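You operate a simulated robot arm through the tools that you are given. There is no shell and no other tool.

You are at the controls of a simulated robot arm. One attempt, no reset.

TASK
Top up tank A from its drum to the green band.
Fine: plug the drum's coupler into the tank, pump, and put it back in its holster; spill nothing.

The check looks at the end state, three seconds after you hand in, the way a careful person would. Anything else that was tipped, shoved, dropped, spilled or broken makes it a failure.

THE ROBOT
A 7-joint arm with a two-finger parallel gripper, fixed in place. Base frame: the origin is on the floor under the middle of its stand, x ahead of it, y to its left, z up; the work surface is at about z = 600. Lengths are in mm, angles in rad, forces in N, time in s.
It reaches about 1372 mm from its shoulder. Its first joint turns from -2.601 to 2.601 rad. Payload 3.43 kg.
The TCP is the grasp point between the finger pads, 30 mm short of the fingertips. In the tool frame z runs along the fingers and y along their closing line. The gripper opens to 94 mm. The fingers are 28 mm wide and 10 mm thick; the gripper's body (50 by 96 mm) begins 55 mm behind the TCP.
Orientation is told as [roll, pitch, yaw] about the base's x, y, z axes, in that order, counted from this pose: with the fingers straight down and closing along the base's y, the tool's x points along the base's -x, its y along +y and its z along -z.

THE INTERFACE
- The arm moves only by the tool move_arm. Its arguments are lists of equal length, an entry for each row: "travel": the shift along the base's x, y, z in mm, a list of three; "turn": the turn, a rotation vector about the base's x, y, z in rad, a list of three; "fingers": the closure in counts, from 0 (fully open) to 255 (shut). In form: {"travel": [[dx, dy, dz], ...], "turn": [[wx, wy, wz], ...], "fingers": [fingers, ...]}. A call has 1 to 20 rows; each row is the pose to reach, as a shift and turn from the pose commanded when the call began. Rows are played at 5 a second. More than 50 mm and 0.15 rad between two rows, or a gripper value outside its range, and nothing of the call is played. Where a pose cannot be reached the arm comes as near as it can. A force on the tool above 90 N (or 10 N above the force at the start of the call, whichever is more), or a blocked arm, ends the call early, and 0.2 s more pass. Each finger travels about 45 mm/s and halts on what it meets, pressing with about 42 N; the grip force reading is that of the motor and also rises with nothing between the fingers. The clock runs only during rows and for 0.2 s after the last one: add rows that repeat a pose to give the fingers time. The reply holds the time, the measured pose of the TCP, the force on the tool along the base axes, the opening and the grip force, in the units named above and with some noise, with the torque about the TCP (base axes, N m) and any sound that the robot's microphone picked up.
- Cameras (640 x 400 px; columns grow to the right, rows downward): "scene" is fixed at [47.8, 500.8, 1284.6]; the picture's right is [0.70, -0.72, 0.00], its down [-0.25, -0.24, -0.94] and it looks along [0.67, 0.65, -0.35] (base axes); focal length 279 px, centre (320, 200). "wrist" rides on the gripper at [76, 14, -102] in the tool frame; the picture's right is [-0.18, 0.98, 0.00], its down [-0.75, -0.14, -0.64] and it looks along [-0.63, -0.12, 0.77] (tool axes); focal length 243 px, centre (320, 200).
- get_image(camera): a new picture of that camera. The clock stands still meanwhile.
- point_at(camera, pixels): there is no depth. For up to 12 entries [column, row, z] of the newest picture of that camera ("zoom" is the newest enlarged one), the place [x, y] in the base frame at which the ray of that pixel passes the height z, good to about 2 mm. The clock stands still meanwhile.
- enlarge(camera, box): a new picture of the part [left, top, right, bottom] of that camera's present view, enlarged. The clock stands still meanwhile.
- close_job(): hands the job in; it is judged then, once.

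Open the gripper and draw the arm clear of the work before you hand the job in, unless the task says otherwise.

The tools are called as a command line: name --argument value ..., lists and objects as JSON in quotes. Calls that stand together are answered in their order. move_arm: Moves the arm, as the interface text tells. Its arguments: {"type":"object","properties":{"travel":{"type":"array"},"turn":{"type":"array"},"fingers":{"type":"array"}},"required":["travel","turn","fingers"]} The other tools are called the same way: get_image (camera) takes a picture; point_at (camera, pixels) gives the place at which the rays of pixels pass given heights; enlarge (camera, box) takes an enlarged picture of a part of a camera's view; close_job () hands the job in.

At the start:

```text
time_s: 0.0
tool_pos: [605.9, 779.7, 1196.8]
tcp_rot: [0.001, 0.0, 0.0]
ft_force: [-0.6, 0.3, -0.3]
ft_torque: [0.01, 0.02, 0.0]
finger_gap: 93.9
grip_force: 0.0
```

scene: 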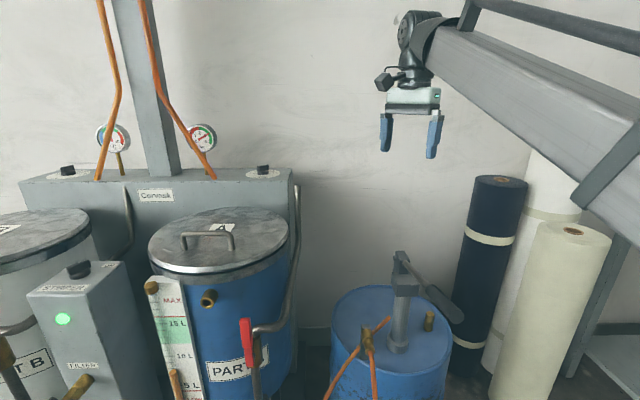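
wrist: 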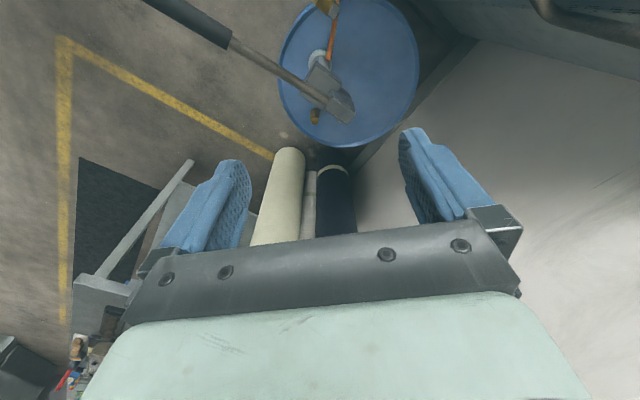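

I'll start by looking closer at the scene: the tank (around px 220,280), the drum (390,340) and the gauge.

enlarge --camera "scene" --box '[300, 230, 480, 400]'

enlarge --camera "scene" --box '[130, 200, 310, 400]'

enlarge --camera "scene" --box '[0, 200, 180, 400]'

enlarge --camera "wrist" --box '[200, 0, 440, 160]'

```text
2.35 times, centred on (390, 315) of scene
```

zoom: 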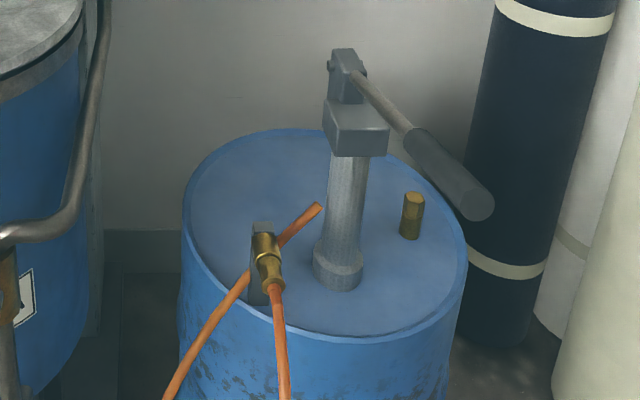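

```text
2.00 times, centred on (220, 300) of scene
```

zoom: 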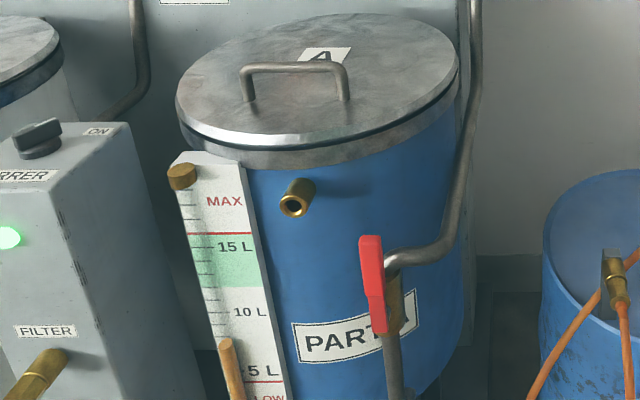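

```text
2.00 times, centred on (90, 300) of scene
```

zoom: 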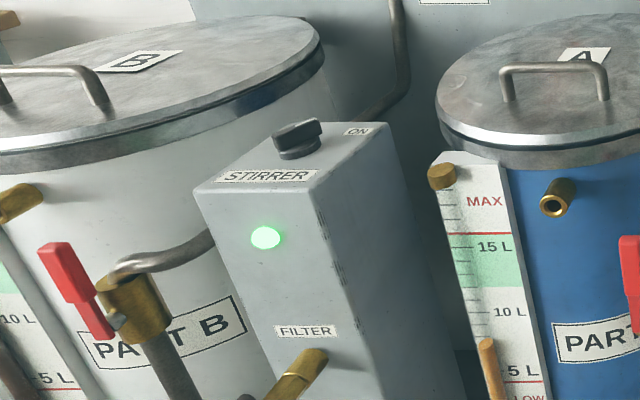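

```text
2.50 times, centred on (320, 80) of wrist
```

zoom: 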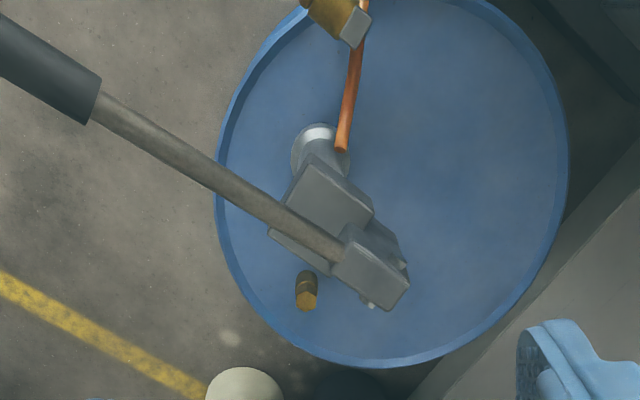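

The drum's coupler is in a holster at about scene (367,335), with the pump lever at (430,290) and tank port at (208,298). I'll triangulate those against both cameras at several heights.

point_at --camera "scene" --pixels '[[428, 314, 700], [428, 314, 800], [428, 314, 900], [396, 345, 700], [396, 345, 800], [396, 345, 900], [208, 299, 900], [208, 299, 1000], [367, 330, 800], [367, 330, 900], [438, 293, 900], [438, 293, 1000]]'

point_at --camera "wrist" --pixels '[[315, 119, 700], [315, 119, 800], [315, 119, 900], [318, 60, 700], [318, 60, 800], [318, 60, 900], [332, 14, 700], [332, 14, 800], [332, 14, 900], [226, 40, 900], [226, 40, 1000], [340, 108, 1000]]'

```text
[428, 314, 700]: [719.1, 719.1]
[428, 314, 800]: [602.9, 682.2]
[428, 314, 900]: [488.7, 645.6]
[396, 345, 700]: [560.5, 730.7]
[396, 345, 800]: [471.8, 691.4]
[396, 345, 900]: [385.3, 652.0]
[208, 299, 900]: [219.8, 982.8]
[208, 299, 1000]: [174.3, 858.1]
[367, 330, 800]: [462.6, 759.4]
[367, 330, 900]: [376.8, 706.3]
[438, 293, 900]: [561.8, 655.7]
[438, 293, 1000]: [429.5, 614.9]
```

```text
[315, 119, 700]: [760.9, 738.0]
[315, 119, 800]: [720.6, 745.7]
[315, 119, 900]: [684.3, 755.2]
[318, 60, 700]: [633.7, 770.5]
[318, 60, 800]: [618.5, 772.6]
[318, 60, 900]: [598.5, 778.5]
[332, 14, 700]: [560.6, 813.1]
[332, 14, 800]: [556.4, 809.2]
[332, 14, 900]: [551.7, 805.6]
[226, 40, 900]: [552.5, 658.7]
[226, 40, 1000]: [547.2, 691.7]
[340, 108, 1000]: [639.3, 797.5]
```

From both views: drum top z≈600, pump column base ≈(649,769), bung ≈(784,737,645), coupler ≈(562,817,690). Next I retreat a bit and yaw the wrist so its camera can see tank A's face and port.

move_arm --travel '[[-17, -10, 3], [-34, -20, 6], [-51, -30, 9], [-68, -40, 12], [-85, -50, 15], [-102, -60, 18], [-119, -70, 21], [-136, -80, 24], [-153, -90, 27], [-170, -100, 30], [-187, -110, 33], [-204, -120, 36], [-204, -120, 36]]' --turn '[[0, 0, 0.12], [0, 0, 0.24], [0, 0, 0.36], [0, 0, 0.48], [0, 0, 0.6], [0, 0, 0.72], [0, 0, 0.84], [0, 0, 0.96], [0, 0, 1.08], [0, 0, 1.2], [0, 0, 1.32], [0, 0, 1.44], [0, 0, 1.44]]' --fingers '[0, 0, 0, 0, 0, 0, 0, 0, 0, 0, 0, 0, 0]'

```text
time_s: 1.8
tool_pos: [477.8, 710.6, 1206.9]
tcp_rot: [0.002, -0.032, 0.922]
ft_force: [-0.4, 0.6, -1.8]
ft_torque: [-0.03, -0.09, -0.07]
finger_gap: 94.0
grip_force: 0.1
out of reach, approached as far as the arm can: row 6, 7, 8, 9
stopped in row 9: the force on the tool passed its limit at 95 N (the readings are from after the stop); the commanded pose is now the measured one
```

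The call stopped with a 95 N force and out-of-reach rows; I look at both pictures to see what was touched.

get_image --camera "scene"

get_image --camera "wrist"

```text
taken
```

scene: 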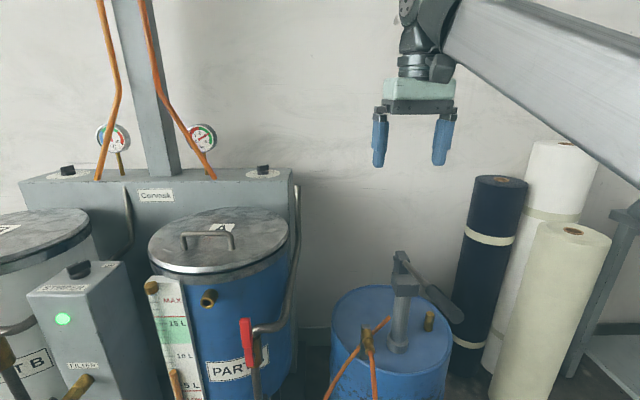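

```text
taken
```

wrist: 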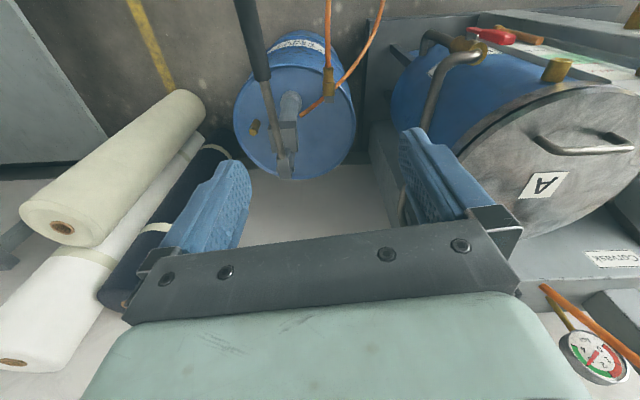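

Nothing seems disturbed; the stop looks like a joint limit. This wrist view also shows tank A's port at (557,70), the valve (480,40) and the drum's hose, so I triangulate them.

point_at --camera "wrist" --pixels '[[557, 62, 850], [557, 62, 900], [557, 62, 950], [557, 62, 1000], [329, 75, 650], [329, 75, 700], [254, 127, 650], [284, 160, 800], [284, 160, 900], [262, 78, 800], [262, 78, 900], [290, 105, 600]]'

point_at --camera "scene" --pixels '[[208, 299, 850], [208, 299, 900], [208, 299, 950], [208, 299, 1000], [401, 255, 700], [401, 255, 800], [401, 255, 900], [420, 282, 700], [420, 282, 800], [420, 282, 900], [457, 316, 700], [457, 316, 800]]'

enlarge --camera "wrist" --box '[220, 0, 400, 190]'

enlarge --camera "wrist" --box '[380, 0, 640, 200]'

```text
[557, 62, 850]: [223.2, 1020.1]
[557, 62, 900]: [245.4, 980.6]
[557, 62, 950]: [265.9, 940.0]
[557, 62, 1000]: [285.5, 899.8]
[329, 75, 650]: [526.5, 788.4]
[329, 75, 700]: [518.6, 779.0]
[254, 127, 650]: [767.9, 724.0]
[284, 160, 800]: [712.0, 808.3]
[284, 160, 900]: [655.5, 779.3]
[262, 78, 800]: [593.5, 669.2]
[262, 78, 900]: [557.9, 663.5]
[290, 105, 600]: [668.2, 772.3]
```

```text
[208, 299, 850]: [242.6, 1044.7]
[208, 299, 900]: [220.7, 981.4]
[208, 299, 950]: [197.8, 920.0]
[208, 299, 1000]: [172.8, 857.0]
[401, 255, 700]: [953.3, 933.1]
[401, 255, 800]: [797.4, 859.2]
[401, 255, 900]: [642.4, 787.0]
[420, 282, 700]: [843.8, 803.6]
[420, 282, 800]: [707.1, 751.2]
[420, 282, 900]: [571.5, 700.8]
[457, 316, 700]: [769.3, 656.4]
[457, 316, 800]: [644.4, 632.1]
```

```text
2.11 times, centred on (310, 95) of wrist
```

zoom: 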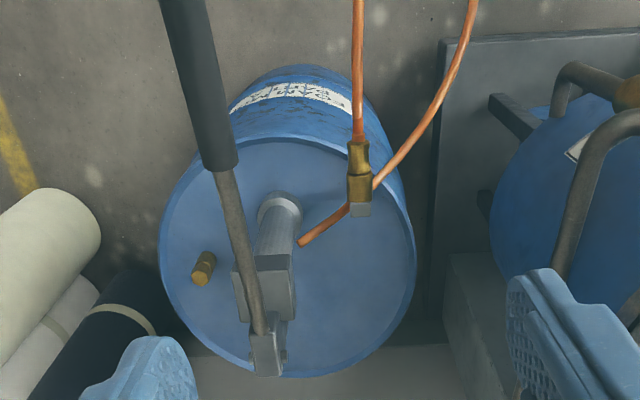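

```text
2.00 times, centred on (510, 100) of wrist
```

zoom: 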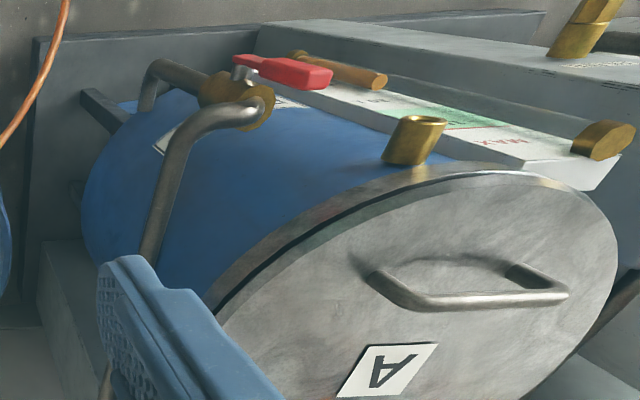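

Port tip is near (232,1010,872). Now I go back to zero yaw and come lower behind the drum so the wrist camera gets a close look at the coupler and its holster.

move_arm --travel '[[-2, 10, -28], [-5, 20, -56], [-7, 30, -84], [-9, 40, -112], [-12, 50, -140], [-14, 60, -168], [-16, 70, -196], [-19, 80, -224], [-21, 90, -252], [-23, 100, -280], [-26, 110, -308], [-28, 119, -337], [-28, 119, -337]]' --turn '[[0, 0, -0.077], [0, 0, -0.154], [0, 0, -0.23], [0, 0, -0.307], [0, 0, -0.384], [0, 0, -0.461], [0, 0, -0.538], [0, 0, -0.615], [0, 0, -0.69], [0, 0, -0.768], [0, 0, -0.845], [0, 0, -0.922], [0, 0, -0.922]]' --fingers '[0, 0, 0, 0, 0, 0, 0, 0, 0, 0, 0, 0, 0]'

get_image --camera "wrist"

get_image --camera "scene"

```text
time_s: 4.6
tool_pos: [450.6, 828.4, 869.0]
tcp_rot: [0.006, -0.034, -0.001]
ft_force: [0.1, 0.1, 0.3]
ft_torque: [-0.02, -0.02, -0.02]
finger_gap: 94.3
grip_force: 0.0
```

```text
taken
```

wrist: 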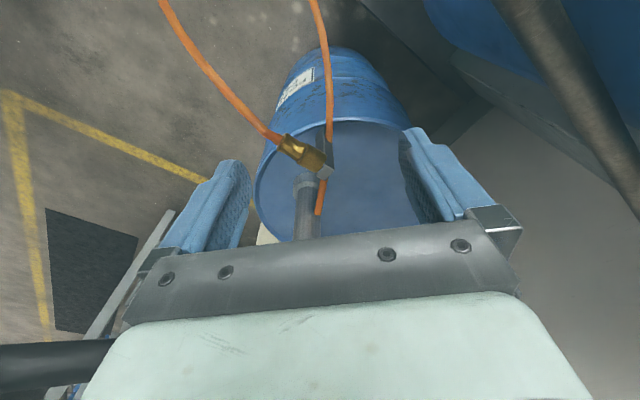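

```text
taken
```

scene: 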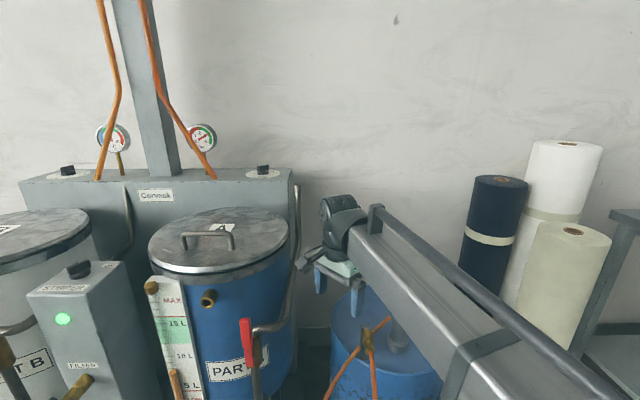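

The coupler is visible at wrist (308,153), and the dark bar at (60,370) may be the pump lever close to the arm; I enlarge both.

enlarge --camera "wrist" --box '[230, 80, 420, 240]'

enlarge --camera "wrist" --box '[0, 260, 180, 400]'

enlarge --camera "scene" --box '[280, 180, 500, 400]'

```text
2.50 times, centred on (325, 160) of wrist
```

zoom: 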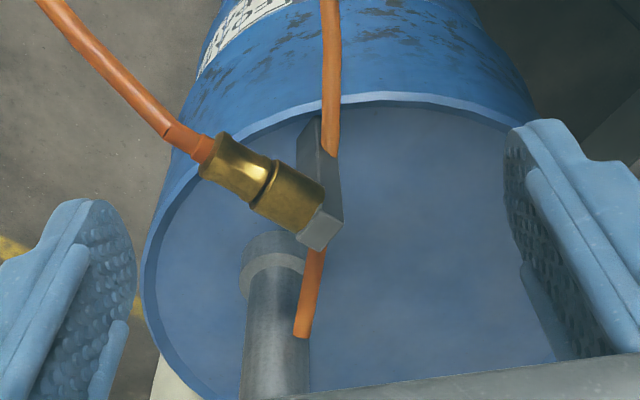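

```text
2.86 times, centred on (90, 330) of wrist
```

zoom: 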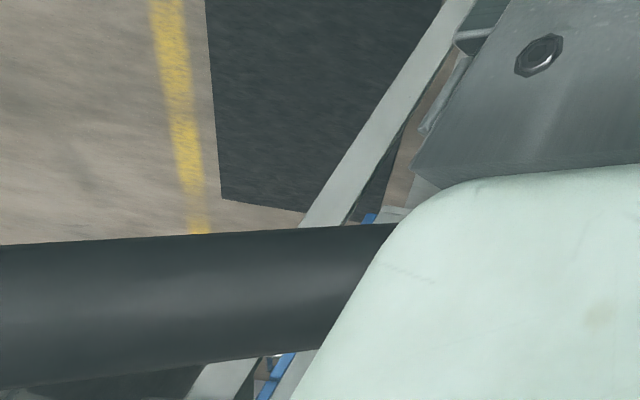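

```text
1.82 times, centred on (390, 290) of scene
```

zoom: 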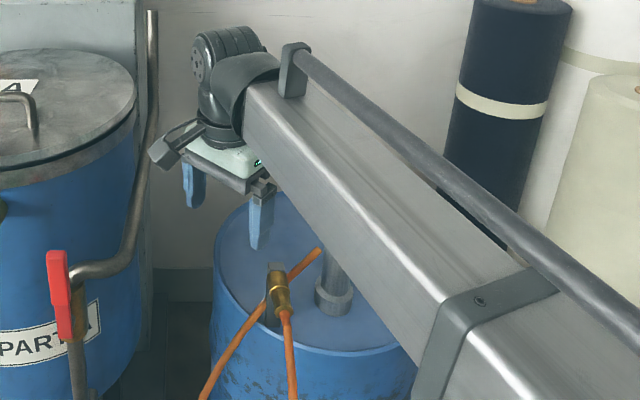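

The coupler is plugged sideways onto a grey post, hose end toward the camera. I triangulate its two ends and the post.

point_at --camera "wrist" --pixels '[[279, 144, 640], [279, 144, 680], [279, 144, 720], [303, 154, 640], [303, 154, 680], [303, 154, 720], [321.8, 164.8, 640], [321.8, 164.8, 680], [321.8, 164.8, 720], [316, 215, 610], [320, 130, 610]]'

point_at --camera "scene" --pixels '[[370.9, 352.4, 640], [370.9, 352.4, 680], [370.9, 352.4, 720], [368, 341, 640], [368, 341, 680], [368, 341, 720], [366, 330, 640], [366, 330, 680], [366, 330, 720], [389.5, 319, 600], [389.5, 319, 640]]'

```text
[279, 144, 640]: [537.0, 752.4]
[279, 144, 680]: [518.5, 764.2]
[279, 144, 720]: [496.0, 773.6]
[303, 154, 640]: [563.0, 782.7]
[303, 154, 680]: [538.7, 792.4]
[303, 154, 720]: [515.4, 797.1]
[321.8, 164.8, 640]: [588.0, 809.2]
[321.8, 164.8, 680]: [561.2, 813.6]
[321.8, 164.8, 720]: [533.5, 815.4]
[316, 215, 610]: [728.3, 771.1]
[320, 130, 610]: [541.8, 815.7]
```

```text
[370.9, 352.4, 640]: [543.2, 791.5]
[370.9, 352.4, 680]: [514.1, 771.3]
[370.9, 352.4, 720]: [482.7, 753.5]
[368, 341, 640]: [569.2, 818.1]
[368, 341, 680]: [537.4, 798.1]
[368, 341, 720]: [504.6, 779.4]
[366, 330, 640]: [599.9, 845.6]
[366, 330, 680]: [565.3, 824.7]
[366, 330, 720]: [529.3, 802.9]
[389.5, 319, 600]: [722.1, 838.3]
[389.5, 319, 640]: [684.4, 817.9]
```

Coupler axis runs from hose end ≈(517,767,682) to front ≈(553,815,690), i.e. pointing radially outward at about 53°. Now I rise and go toward tank A with yaw to look at its port closely.

move_arm --travel '[[0, 0, 40], [0, 0, 80], [0, 0, 120], [0, 0, 160], [0, 0, 190], [-20, 0, 200], [-45, 0, 200], [-70, 0, 200], [-95, 0, 200], [-120, 0, 200], [-145, 0, 200], [-170, 0, 200], [-195, 0, 200], [-220, 10, 200], [-245, 20, 200], [-245, 20, 200]]' --turn '[[0, 0, 0], [0, 0, 0], [0, 0, 0.06], [0, 0, 0.15], [0, 0, 0.24], [0, 0, 0.33], [0, 0, 0.42], [0, 0, 0.51], [0, 0, 0.6], [0, 0, 0.69], [0, 0, 0.78], [0, 0, 0.87], [0, 0, 0.96], [0, 0, 1.05], [0, 0, 1.1], [0, 0, 1.1]]' --fingers '[0, 0, 0, 0, 0, 0, 0, 0, 0, 0, 0, 0, 0, 0, 0, 0]'

get_image --camera "wrist"

get_image --camera "scene"

```text
time_s: 8.0
tool_pos: [205.9, 848.7, 1069.9]
tcp_rot: [0.004, -0.032, 1.101]
ft_force: [0.2, -0.8, -0.6]
ft_torque: [0.0, -0.01, 0.03]
finger_gap: 93.8
grip_force: 0.2
```

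```text
taken
```

wrist: 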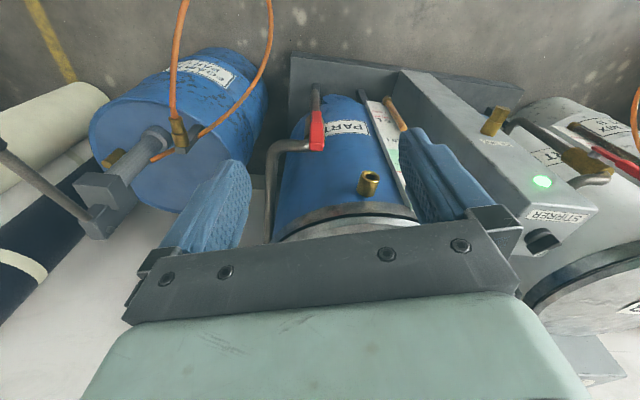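

```text
taken
```

scene: 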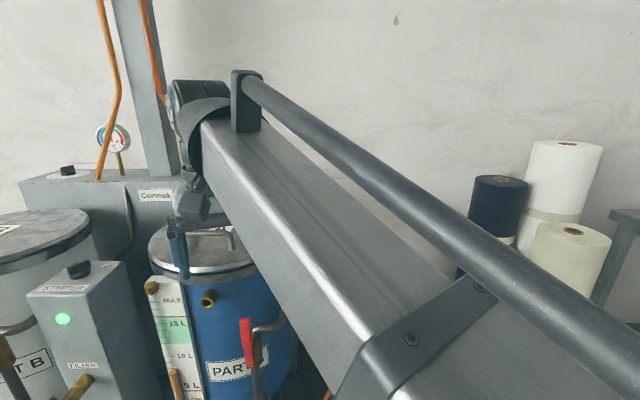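

Good view: port at wrist (369,183), drum label at (205,70), gauge to the right. I enlarge the port, the gauge and the drum.

enlarge --camera "wrist" --box '[260, 80, 440, 240]'

enlarge --camera "wrist" --box '[70, 20, 290, 240]'

enlarge --camera "scene" --box '[130, 260, 280, 400]'

point_at --camera "wrist" --pixels '[[370, 175, 850], [370, 175, 875], [370, 175, 900], [366, 190, 850], [366, 190, 875], [366, 190, 900]]'

```text
2.50 times, centred on (350, 160) of wrist
```

zoom: 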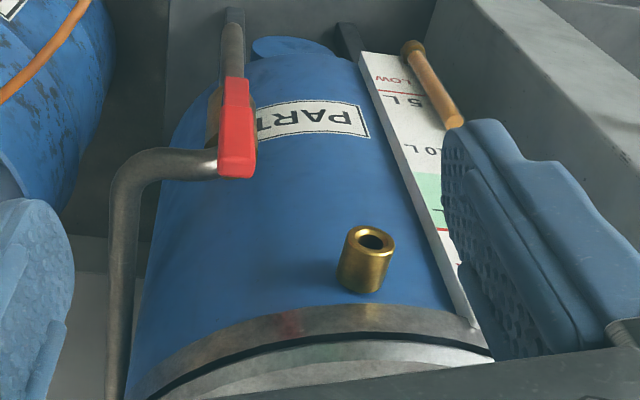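

```text
1.82 times, centred on (180, 130) of wrist
```

zoom: 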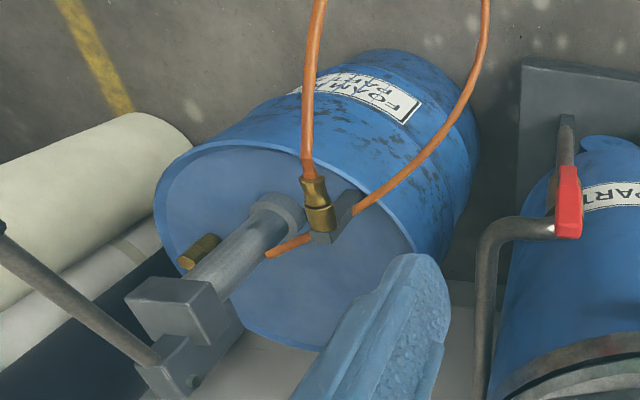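

```text
2.86 times, centred on (205, 330) of scene
```

zoom: 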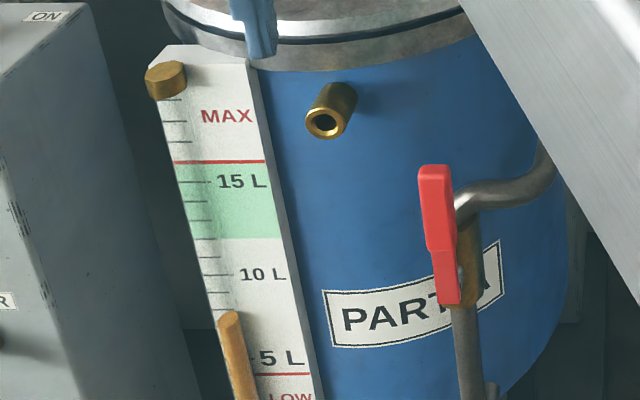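

```text
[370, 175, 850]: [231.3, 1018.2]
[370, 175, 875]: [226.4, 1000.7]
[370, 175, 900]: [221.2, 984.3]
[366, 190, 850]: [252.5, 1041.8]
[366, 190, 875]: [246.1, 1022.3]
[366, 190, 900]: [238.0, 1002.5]
```

Sight tube reads about 7.5–8 L (amber top at scene ≈(173,370)); green band spans roughly 12–16 L. I now refine the port tip and base position in both pictures.

point_at --camera "scene" --pixels '[[206.7, 302.7, 850], [206.7, 302.7, 865], [206.7, 302.7, 880], [206.7, 302.7, 895], [214.5, 292.5, 850], [214.5, 292.5, 865], [214.5, 292.5, 880], [214.5, 292.5, 895]]'

point_at --camera "wrist" --pixels '[[370.8, 176, 850], [370.8, 176, 865], [370.8, 176, 880], [370.8, 176, 895], [364, 192, 850], [364, 192, 865], [364, 192, 880], [364, 192, 895]]'

```text
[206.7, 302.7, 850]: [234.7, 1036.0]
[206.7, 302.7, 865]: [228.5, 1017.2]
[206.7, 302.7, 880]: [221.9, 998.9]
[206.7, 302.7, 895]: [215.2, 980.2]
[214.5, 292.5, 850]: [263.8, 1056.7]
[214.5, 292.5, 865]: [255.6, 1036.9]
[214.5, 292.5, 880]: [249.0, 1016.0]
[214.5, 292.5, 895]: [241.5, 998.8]
```

```text
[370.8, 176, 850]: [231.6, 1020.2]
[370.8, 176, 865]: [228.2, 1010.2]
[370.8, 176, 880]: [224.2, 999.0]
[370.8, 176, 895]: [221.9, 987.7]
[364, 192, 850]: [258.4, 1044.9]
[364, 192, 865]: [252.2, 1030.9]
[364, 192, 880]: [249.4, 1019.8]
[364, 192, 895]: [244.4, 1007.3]
```

Tip ≈(224,1001,878), axis roughly toward (−0.8,−0.6). I enlarge the port further in both views to get its axis more exactly.

enlarge --camera "wrist" --box '[338, 160, 402, 200]'

enlarge --camera "scene" --box '[178, 277, 242, 317]'

```text
10.00 times, centred on (370, 180) of wrist
```

zoom: 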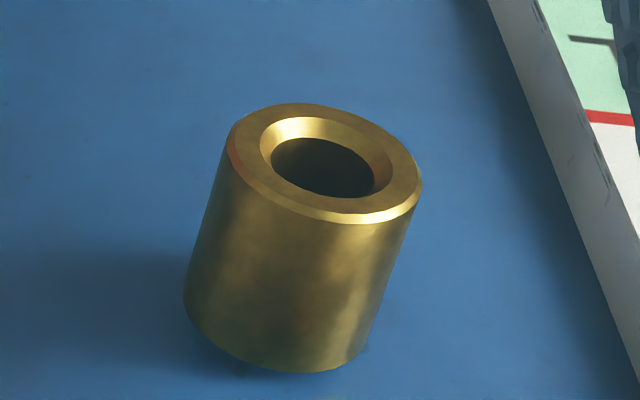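

```text
10.00 times, centred on (210, 297) of scene
```

zoom: 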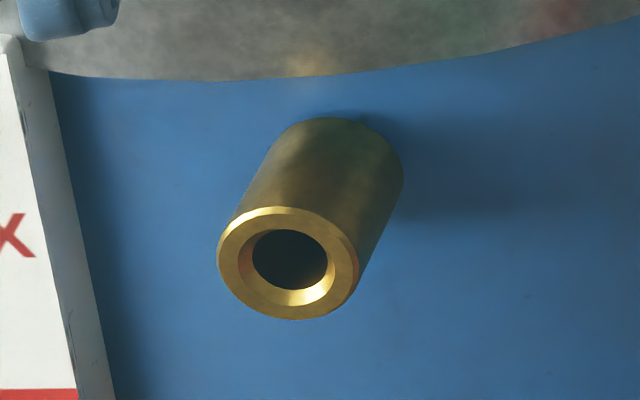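

point_at --camera "wrist" --pixels '[[370.4, 176.3, 860], [370.4, 176.3, 870], [370.4, 176.3, 880], [365.6, 192, 860], [365.6, 192, 870], [365.6, 192, 880]]'

point_at --camera "scene" --pixels '[[206.75, 303.35, 860], [206.75, 303.35, 870], [206.75, 303.35, 880], [211.4, 294.3, 860], [211.4, 294.3, 870], [211.4, 294.3, 880]]'

```text
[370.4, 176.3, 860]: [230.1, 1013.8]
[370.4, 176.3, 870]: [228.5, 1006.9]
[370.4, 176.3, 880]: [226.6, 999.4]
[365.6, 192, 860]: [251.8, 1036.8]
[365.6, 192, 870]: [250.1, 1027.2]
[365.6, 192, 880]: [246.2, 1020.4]
```

```text
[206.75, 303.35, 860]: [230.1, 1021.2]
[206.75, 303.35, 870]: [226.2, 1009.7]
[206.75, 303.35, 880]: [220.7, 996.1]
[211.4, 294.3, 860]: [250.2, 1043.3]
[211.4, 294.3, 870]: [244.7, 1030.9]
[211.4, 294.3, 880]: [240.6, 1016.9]
```

Tip ≈(226,1005,873), axis ≈45° horizontal. To cross-check I find the tank lid's centre from its rim (scene pixels of the lid edge).

point_at --camera "scene" --pixels '[[148, 245, 945], [151, 257, 945], [160, 265, 945], [180, 272, 945], [210, 272, 945], [240, 265, 945], [265, 254, 945], [282, 242, 945], [288, 230, 945], [280, 219, 945], [225, 208, 945], [170, 220, 945]]'

enlarge --camera "scene" --box '[140, 190, 300, 290]'

```text
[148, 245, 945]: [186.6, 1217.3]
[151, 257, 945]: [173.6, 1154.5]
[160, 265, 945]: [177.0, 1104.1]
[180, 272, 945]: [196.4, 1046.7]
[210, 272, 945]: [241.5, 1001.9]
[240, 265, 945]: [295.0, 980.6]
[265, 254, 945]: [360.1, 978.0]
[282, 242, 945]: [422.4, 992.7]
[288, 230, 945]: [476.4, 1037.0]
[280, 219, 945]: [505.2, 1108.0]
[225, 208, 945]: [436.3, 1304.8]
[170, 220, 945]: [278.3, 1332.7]
```

```text
4.00 times, centred on (220, 240) of scene
```

zoom: 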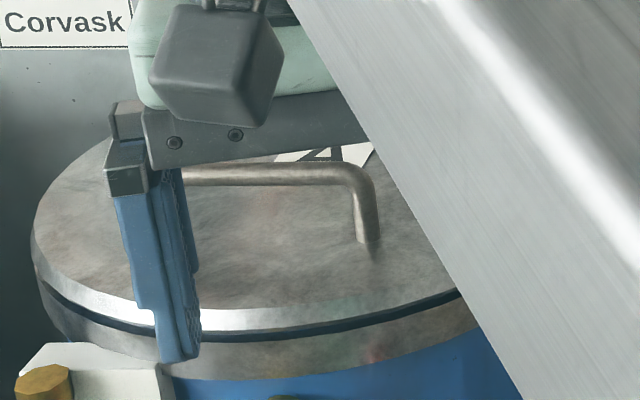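

Lid fit puts the tank centre near (335,1150). I check the cabinet's edge direction (Corvask console, scene top front edge) and also the drum rim for a layout angle.

point_at --camera "scene" --pixels '[[22, 184, 950], [291, 170, 950], [22, 184, 1100], [291, 170, 1100], [30, 293, 900], [97, 297, 900], [122, 262, 900], [89, 261, 900]]'

point_at --camera "wrist" --pixels '[[365, 135, 700], [365, 95, 600]]'

```text
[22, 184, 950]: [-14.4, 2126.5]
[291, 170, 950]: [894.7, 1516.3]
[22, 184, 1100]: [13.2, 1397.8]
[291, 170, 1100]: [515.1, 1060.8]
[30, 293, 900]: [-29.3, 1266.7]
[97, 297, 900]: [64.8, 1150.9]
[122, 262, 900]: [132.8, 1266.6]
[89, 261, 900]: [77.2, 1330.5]
```

```text
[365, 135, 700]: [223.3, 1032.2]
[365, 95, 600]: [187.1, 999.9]
```

The layout seems rotated about 50–56°. I take a strong enlargement of the coupler from this viewpoint to get its axis.

enlarge --camera "wrist" --box '[146, 100, 226, 170]'

```text
5.71 times, centred on (186, 135) of wrist
```

zoom: 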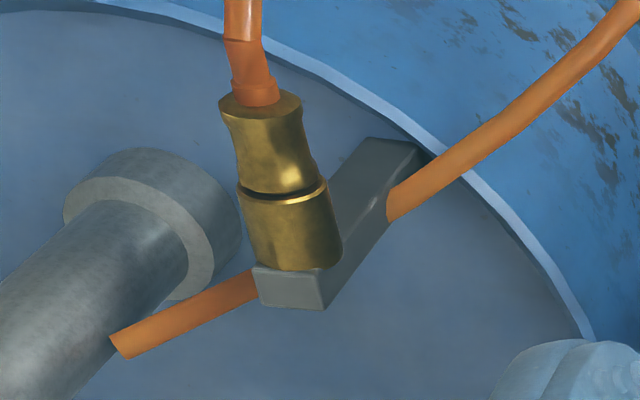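

Both cameras agree that the coupler axis and the port axis are parallel, azimuth ≈45° and horizontal, and the lever points along azimuth 225° at z≈900. I move to above the coupler with yaw ≈0.785 (fingers closing across the axis), staying high.

move_arm --travel '[[40, -7, 0], [80, -14, 0], [120, -21, 0], [160, -28, 0], [200, -35, 0], [240, -42, 0], [280, -49, 0], [310, -54, -20], [329, -57, -60], [329, -57, -100], [329, -57, -140], [329, -57, -180], [329, -57, -220], [329, -57, -220]]' --turn '[[-0.003, 0.002, -0.04], [-0.006, 0.004, -0.08], [-0.009, 0.006, -0.12], [-0.012, 0.009, -0.16], [-0.016, 0.012, -0.2], [-0.02, 0.014, -0.24], [-0.023, 0.017, -0.28], [-0.026, 0.019, -0.316], [-0.026, 0.019, -0.316], [-0.026, 0.019, -0.316], [-0.026, 0.019, -0.316], [-0.026, 0.019, -0.316], [-0.026, 0.019, -0.316], [-0.026, 0.019, -0.316]]' --fingers '[0, 0, 0, 0, 0, 0, 0, 0, 0, 0, 0, 0, 0, 0]'

get_image --camera "wrist"

get_image --camera "scene"

```text
time_s: 11.0
tool_pos: [534.1, 793.0, 849.8]
tcp_rot: [0.002, 0.002, 0.786]
ft_force: [-0.2, 0.6, 0.1]
ft_torque: [0.01, -0.02, -0.02]
finger_gap: 93.9
grip_force: 0.0
```

```text
taken
```

wrist: 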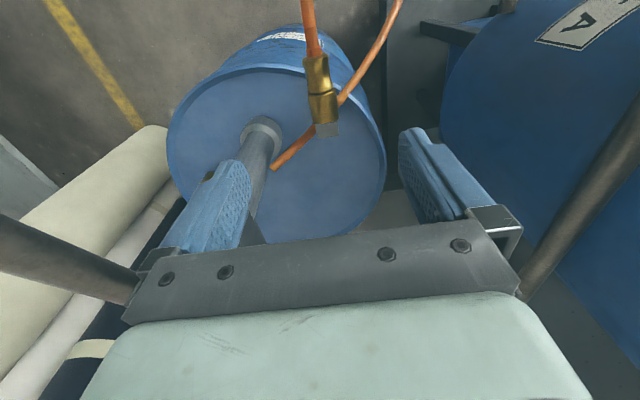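

```text
taken
```

scene: 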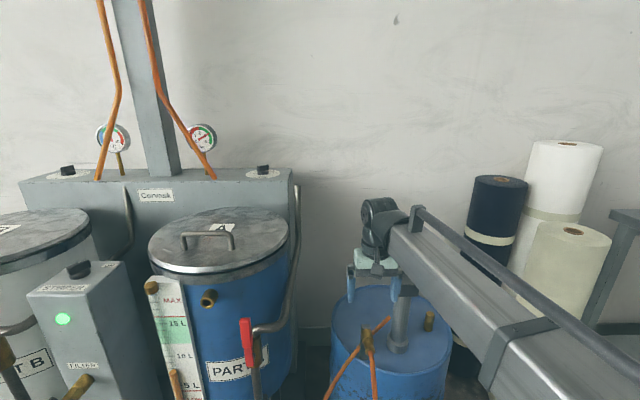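

The coupler sits at wrist (318,90), between the fingers, the lever passing left of the gripper. I enlarge it in both views for precise centring.

enlarge --camera "wrist" --box '[278, 45, 374, 145]'

enlarge --camera "scene" --box '[336, 310, 400, 360]'

```text
4.00 times, centred on (326, 95) of wrist
```

zoom: 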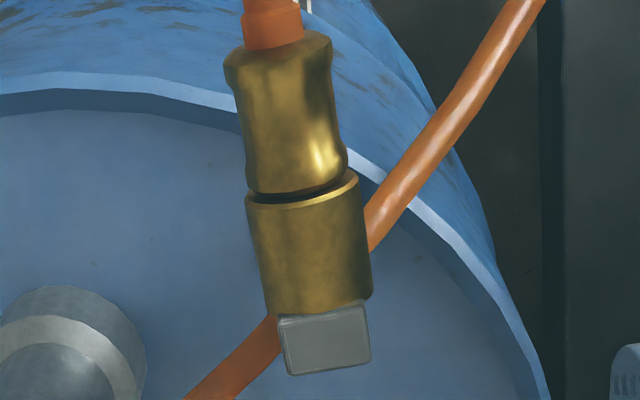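

```text
8.00 times, centred on (368, 335) of scene
```

zoom: 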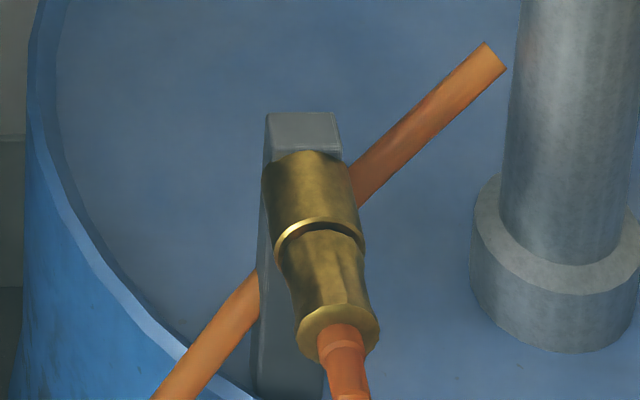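

Coupler ring ≈(532,795,686), Ø≈28 mm, axis az ≈44°. I lean the tool 0.25 rad about the coupler axis (top toward the tank side) to keep the forearm away from the lever, and come down partway to check.

move_arm --travel '[[0, 1, 0], [0, 3, 0], [0, 5, -10], [-1, 5, -40], [-1, 5, -70], [-1, 5, -90], [-1, 5, -90]]' --turn '[[-0.06, -0.06, 0], [-0.12, -0.12, 0], [-0.177, -0.177, 0], [-0.177, -0.177, 0], [-0.177, -0.177, 0], [-0.177, -0.177, 0], [-0.177, -0.177, 0]]' --fingers '[0, 0, 0, 0, 0, 0, 0]'

get_image --camera "wrist"

get_image --camera "scene"

```text
time_s: 12.6
tool_pos: [533.5, 797.4, 759.5]
tcp_rot: [-0.246, 0.001, 0.785]
ft_force: [-0.5, 0.6, -0.9]
ft_torque: [-0.01, -0.03, -0.03]
finger_gap: 93.8
grip_force: 0.0
```

```text
taken
```

wrist: 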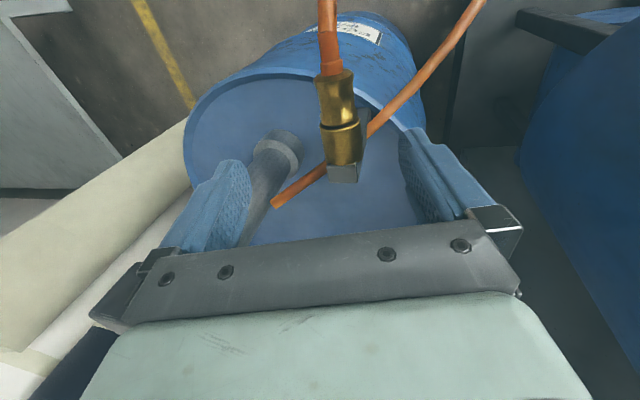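

```text
taken
```

scene: 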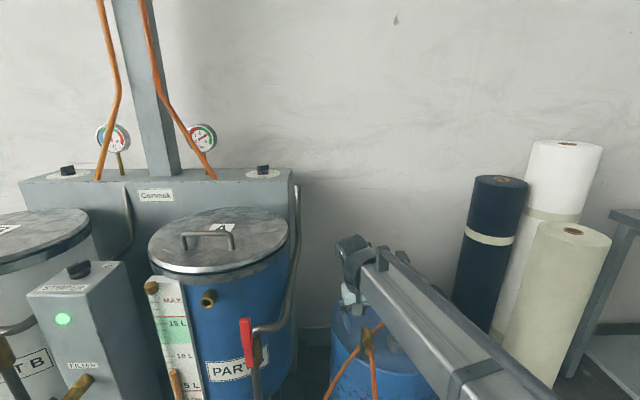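

Pose is as planned (lean −0.246, yaw 0.785). I enlarge the scene near the forearm to check the lever clearance, and the wrist view at the coupler.

enlarge --camera "scene" --box '[320, 220, 480, 400]'

enlarge --camera "wrist" --box '[260, 40, 420, 200]'

```text
2.22 times, centred on (400, 310) of scene
```

zoom: 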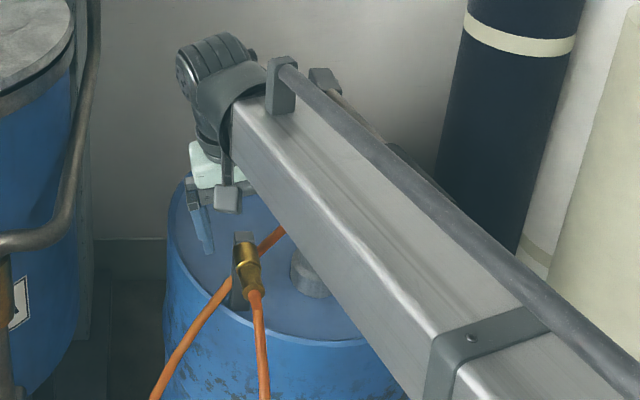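

```text
2.50 times, centred on (340, 120) of wrist
```

zoom: 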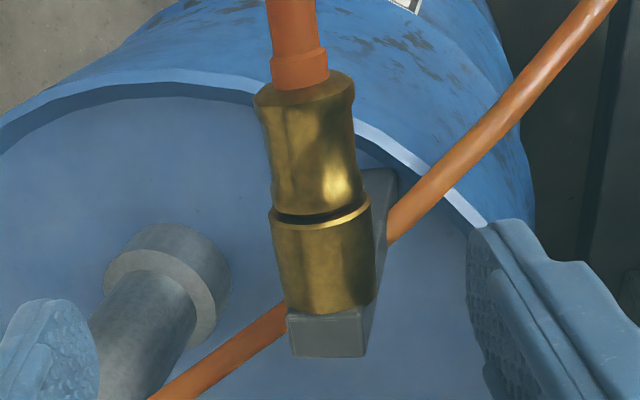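

The coupler is centred to within ~1.5 mm of the tool plane (ring at wrist (341,126), predicted (343,124)). I descend straight to grasp height, fingers open.

move_arm --travel '[[0, 0, -18], [0, 0, -36], [0.3, 0.2, -54], [0.3, 0.2, -69], [0.3, 0.2, -69]]' --turn '[[0, 0, 0], [0, 0, 0], [0, 0, 0], [0, 0, 0], [0, 0, 0]]' --fingers '[0, 0, 0, 0, 0]'

get_image --camera "wrist"

enlarge --camera "scene" --box '[320, 240, 480, 400]'

```text
time_s: 13.8
tool_pos: [533.2, 798.3, 690.9]
tcp_rot: [-0.247, 0.0, 0.785]
ft_force: [-0.1, 0.1, 0.9]
ft_torque: [0.03, 0.03, -0.01]
finger_gap: 94.0
grip_force: 0.2
```

```text
taken
```

wrist: 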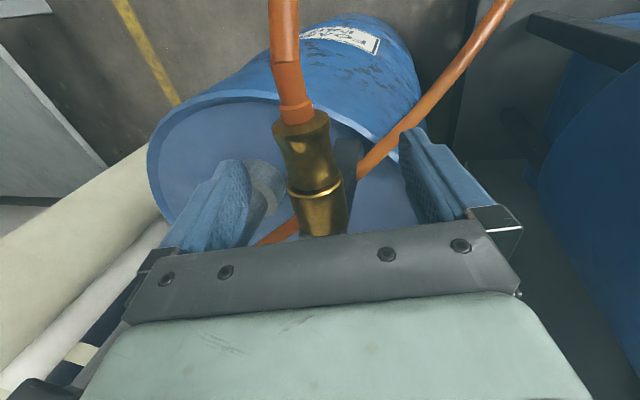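

```text
2.50 times, centred on (400, 320) of scene
```

zoom: 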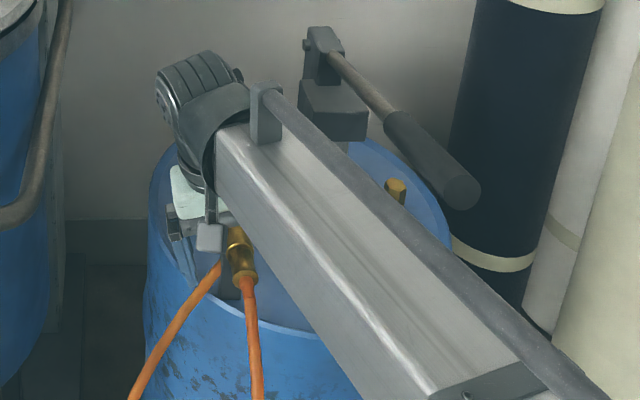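

The lever (scene zoom 345–480, 60–205) is untouched and the coupler ring at wrist (316,188) is ~1.6 mm to one side. I nudge and close the fingers on the coupler.

move_arm --travel '[[1.0, -1.0, 0], [1.0, -1.0, 0], [1.0, -1.0, 0], [1.0, -1.0, 0], [1.0, -1.0, 0], [1.0, -1.0, 0], [1.0, -1.0, 0], [1.0, -1.0, 0]]' --turn '[[0, 0, 0], [0, 0, 0], [0, 0, 0], [0, 0, 0], [0, 0, 0], [0, 0, 0], [0, 0, 0], [0, 0, 0]]' --fingers '[0, 100, 130, 160, 200, 255, 255, 255]'

get_image --camera "wrist"

```text
time_s: 15.6
tool_pos: [535.1, 795.4, 690.1]
tcp_rot: [-0.246, 0.0, 0.784]
ft_force: [5.7, -5.2, 0.5]
ft_torque: [-0.04, -0.03, -0.11]
finger_gap: 33.8
grip_force: 45.3
```

```text
taken
```

wrist: 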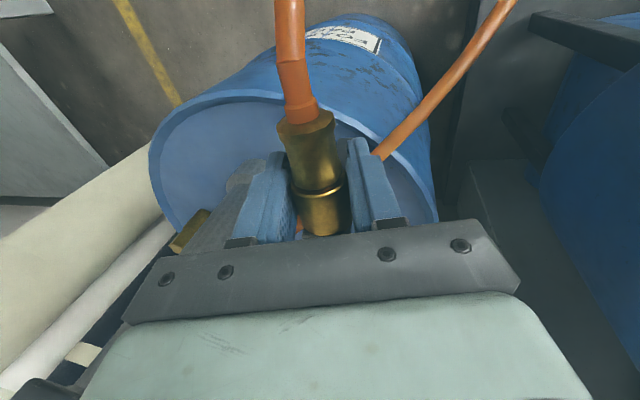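

Gripped: gap 33.8 mm, with a small side load (5.7, −5.2 N). I relax that sideways by ~1 mm before pulling.

move_arm --travel '[[0.8, -1.0, 0], [0.8, -1.0, 0]]' --turn '[[0, 0, 0], [0, 0, 0]]' --fingers '[255, 255]'

```text
time_s: 16.2
tool_pos: [534.8, 796.0, 691.3]
tcp_rot: [-0.245, -0.001, 0.785]
ft_force: [0.5, 3.1, 3.8]
ft_torque: [-0.53, -0.19, -0.32]
finger_gap: 34.0
grip_force: 44.9
```

Side load is now ~3 N. I pull straight back along the axis (−0.707, −0.707) in small steps.

move_arm --travel '[[-2, -2, 0], [-4, -4, 0], [-6, -6, 0], [-8, -8, 0], [-11, -11, 0]]' --turn '[[0, 0, 0], [0, 0, 0], [0, 0, 0], [0, 0, 0], [0, 0, 0]]' --fingers '[255, 255, 255, 255, 255]'

get_image --camera "wrist"

```text
time_s: 17.4
tool_pos: [529.3, 789.9, 690.0]
tcp_rot: [-0.239, -0.021, 0.789]
ft_force: [52.7, 55.5, 3.3]
ft_torque: [-0.08, 0.05, -0.03]
finger_gap: 33.7
grip_force: 45.2
```

```text
taken
```

wrist: 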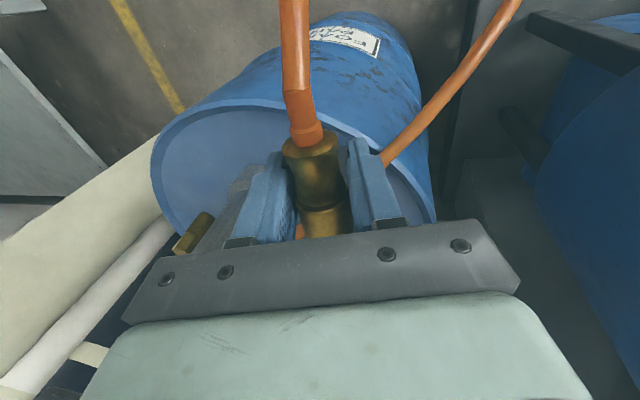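

Pulling reached ~76 N and the pads slipped on the brass rather than the coupler coming free, so it's latched somehow. I relax the pull and look closely at the coupler for a latch.

move_arm --travel '[[5, 5, 0], [7, 7, 0], [7, 7, 0]]' --turn '[[0, 0, 0], [0, 0, 0], [0, 0, 0]]' --fingers '[255, 255, 255]'

enlarge --camera "wrist" --box '[250, 90, 410, 250]'

enlarge --camera "scene" --box '[336, 310, 400, 360]'

```text
time_s: 18.2
tool_pos: [528.6, 790.1, 689.9]
tcp_rot: [-0.244, 0.006, 0.786]
ft_force: [-3.2, 0.8, -5.7]
ft_torque: [1.07, -0.67, 0.36]
finger_gap: 34.0
grip_force: 45.1
```

```text
2.50 times, centred on (330, 170) of wrist
```

zoom: 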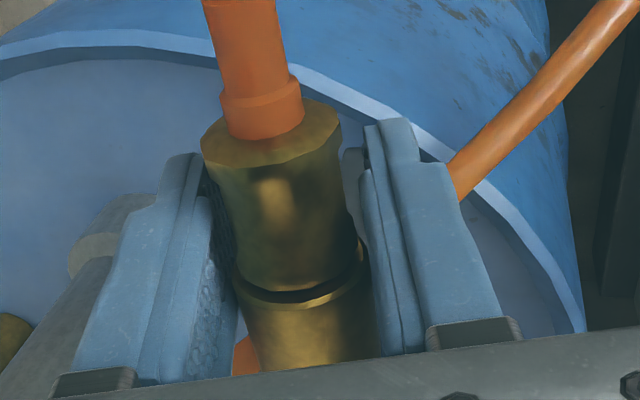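

```text
8.00 times, centred on (368, 335) of scene
```

zoom: 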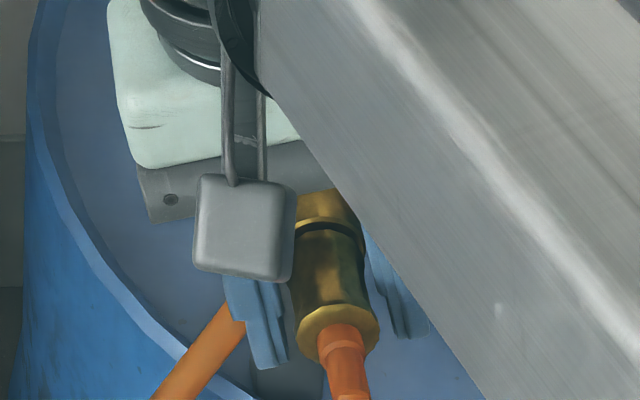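

The pads slipped ~8 mm back along the brass; no latch lever is visible. I test whether it turns: a small twist about the coupler axis while watching the torque.

move_arm --travel '[[0, 0, 0], [0, 0, 0], [0, 0, 0]]' --turn '[[0.05, 0.05, 0], [0.1, 0.1, 0], [0.1, 0.1, 0]]' --fingers '[255, 255, 255]'

get_image --camera "wrist"

```text
time_s: 19.0
tool_pos: [527.2, 790.0, 689.2]
tcp_rot: [-0.102, 0.008, 0.786]
ft_force: [-31.1, -11.7, -20.8]
ft_torque: [-0.26, -0.39, 0.15]
finger_gap: 34.0
grip_force: 44.8
```

```text
taken
```

wrist: 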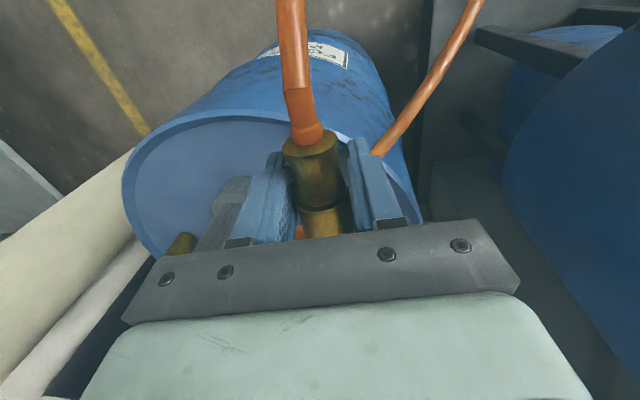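

The twist met little torque; axial preload came from my offset. I re-grip squarely: open slightly, recentre on the coupler axis nearer the collar, and close again before trying a larger twist.

move_arm --travel '[[-2, -2, 0], [-2, -2, 0], [0, 0, -2], [5.5, 3.5, -3.5], [5.5, 3.5, -3.5], [5.5, 3.5, -3.5], [5.5, 3.5, -3.5], [5.5, 3.5, -3.5]]' --turn '[[0, 0, 0], [0, 0, 0], [0, 0, 0], [0, 0, 0], [0, 0, 0], [0, 0, 0], [0, 0, 0], [0, 0, 0]]' --fingers '[255, 125, 125, 125, 125, 255, 255, 255]'

enlarge --camera "wrist" --box '[250, 90, 410, 250]'

```text
time_s: 20.8
tool_pos: [536.3, 795.3, 685.4]
tcp_rot: [-0.101, -0.002, 0.787]
ft_force: [-10.7, 17.5, -0.9]
ft_torque: [-0.02, -0.01, 0.27]
finger_gap: 33.9
grip_force: 44.8
```

```text
2.50 times, centred on (330, 170) of wrist
```

zoom: 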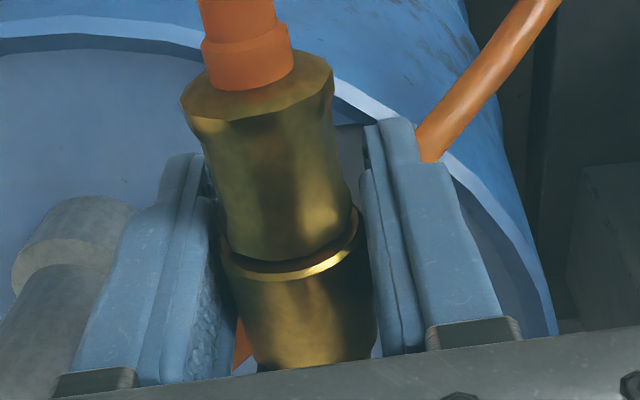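

Re-gripped with 20 N side load; I shift ~1.5 mm to relax it, then twist counter-clockwise (seen from the hose side) about the axis by 0.6 rad in small rows.

move_arm --travel '[[-1.2, 1.2, 0], [-1.2, 1.2, 0], [-1.2, 1.2, 0], [-1.2, 1.2, 0], [-1.2, 1.2, 0], [-1.2, 1.2, 0]]' --turn '[[0, 0, 0], [-0.07, -0.07, 0], [-0.14, -0.14, 0], [-0.21, -0.21, 0], [-0.28, -0.28, 0], [-0.28, -0.28, 0]]' --fingers '[255, 255, 255, 255, 255, 255]'

enlarge --camera "wrist" --box '[250, 90, 410, 250]'

```text
time_s: 22.2
tool_pos: [536.9, 794.5, 686.2]
tcp_rot: [-0.504, 0.001, 0.785]
ft_force: [7.7, 3.9, -5.6]
ft_torque: [0.11, 0.18, -0.17]
finger_gap: 34.4
grip_force: 45.0
```

```text
2.50 times, centred on (330, 170) of wrist
```

zoom: 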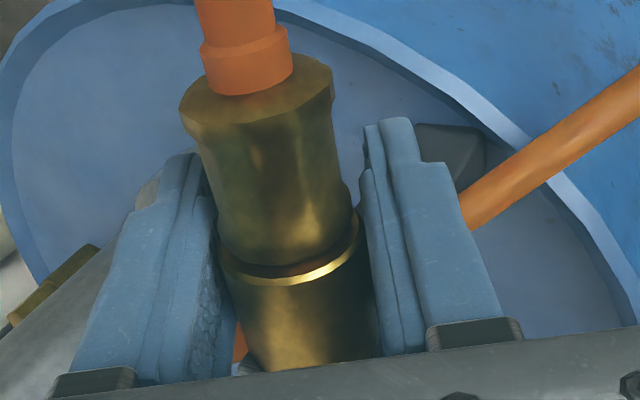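

Torque stayed low during a 0.4 rad twist (lean now −0.50). I try a gentle pull of ~5 mm to see if it's released.

move_arm --travel '[[-1.5, -1.5, 0], [-3, -3, 0], [-4, -4, 0]]' --turn '[[0, 0, 0], [0, 0, 0], [0, 0, 0]]' --fingers '[255, 255, 255]'

```text
time_s: 23.0
tool_pos: [537.4, 795.3, 686.7]
tcp_rot: [-0.5, -0.01, 0.79]
ft_force: [51.4, 27.9, -5.6]
ft_torque: [-0.72, 0.82, -0.54]
finger_gap: 34.3
grip_force: 44.4
```

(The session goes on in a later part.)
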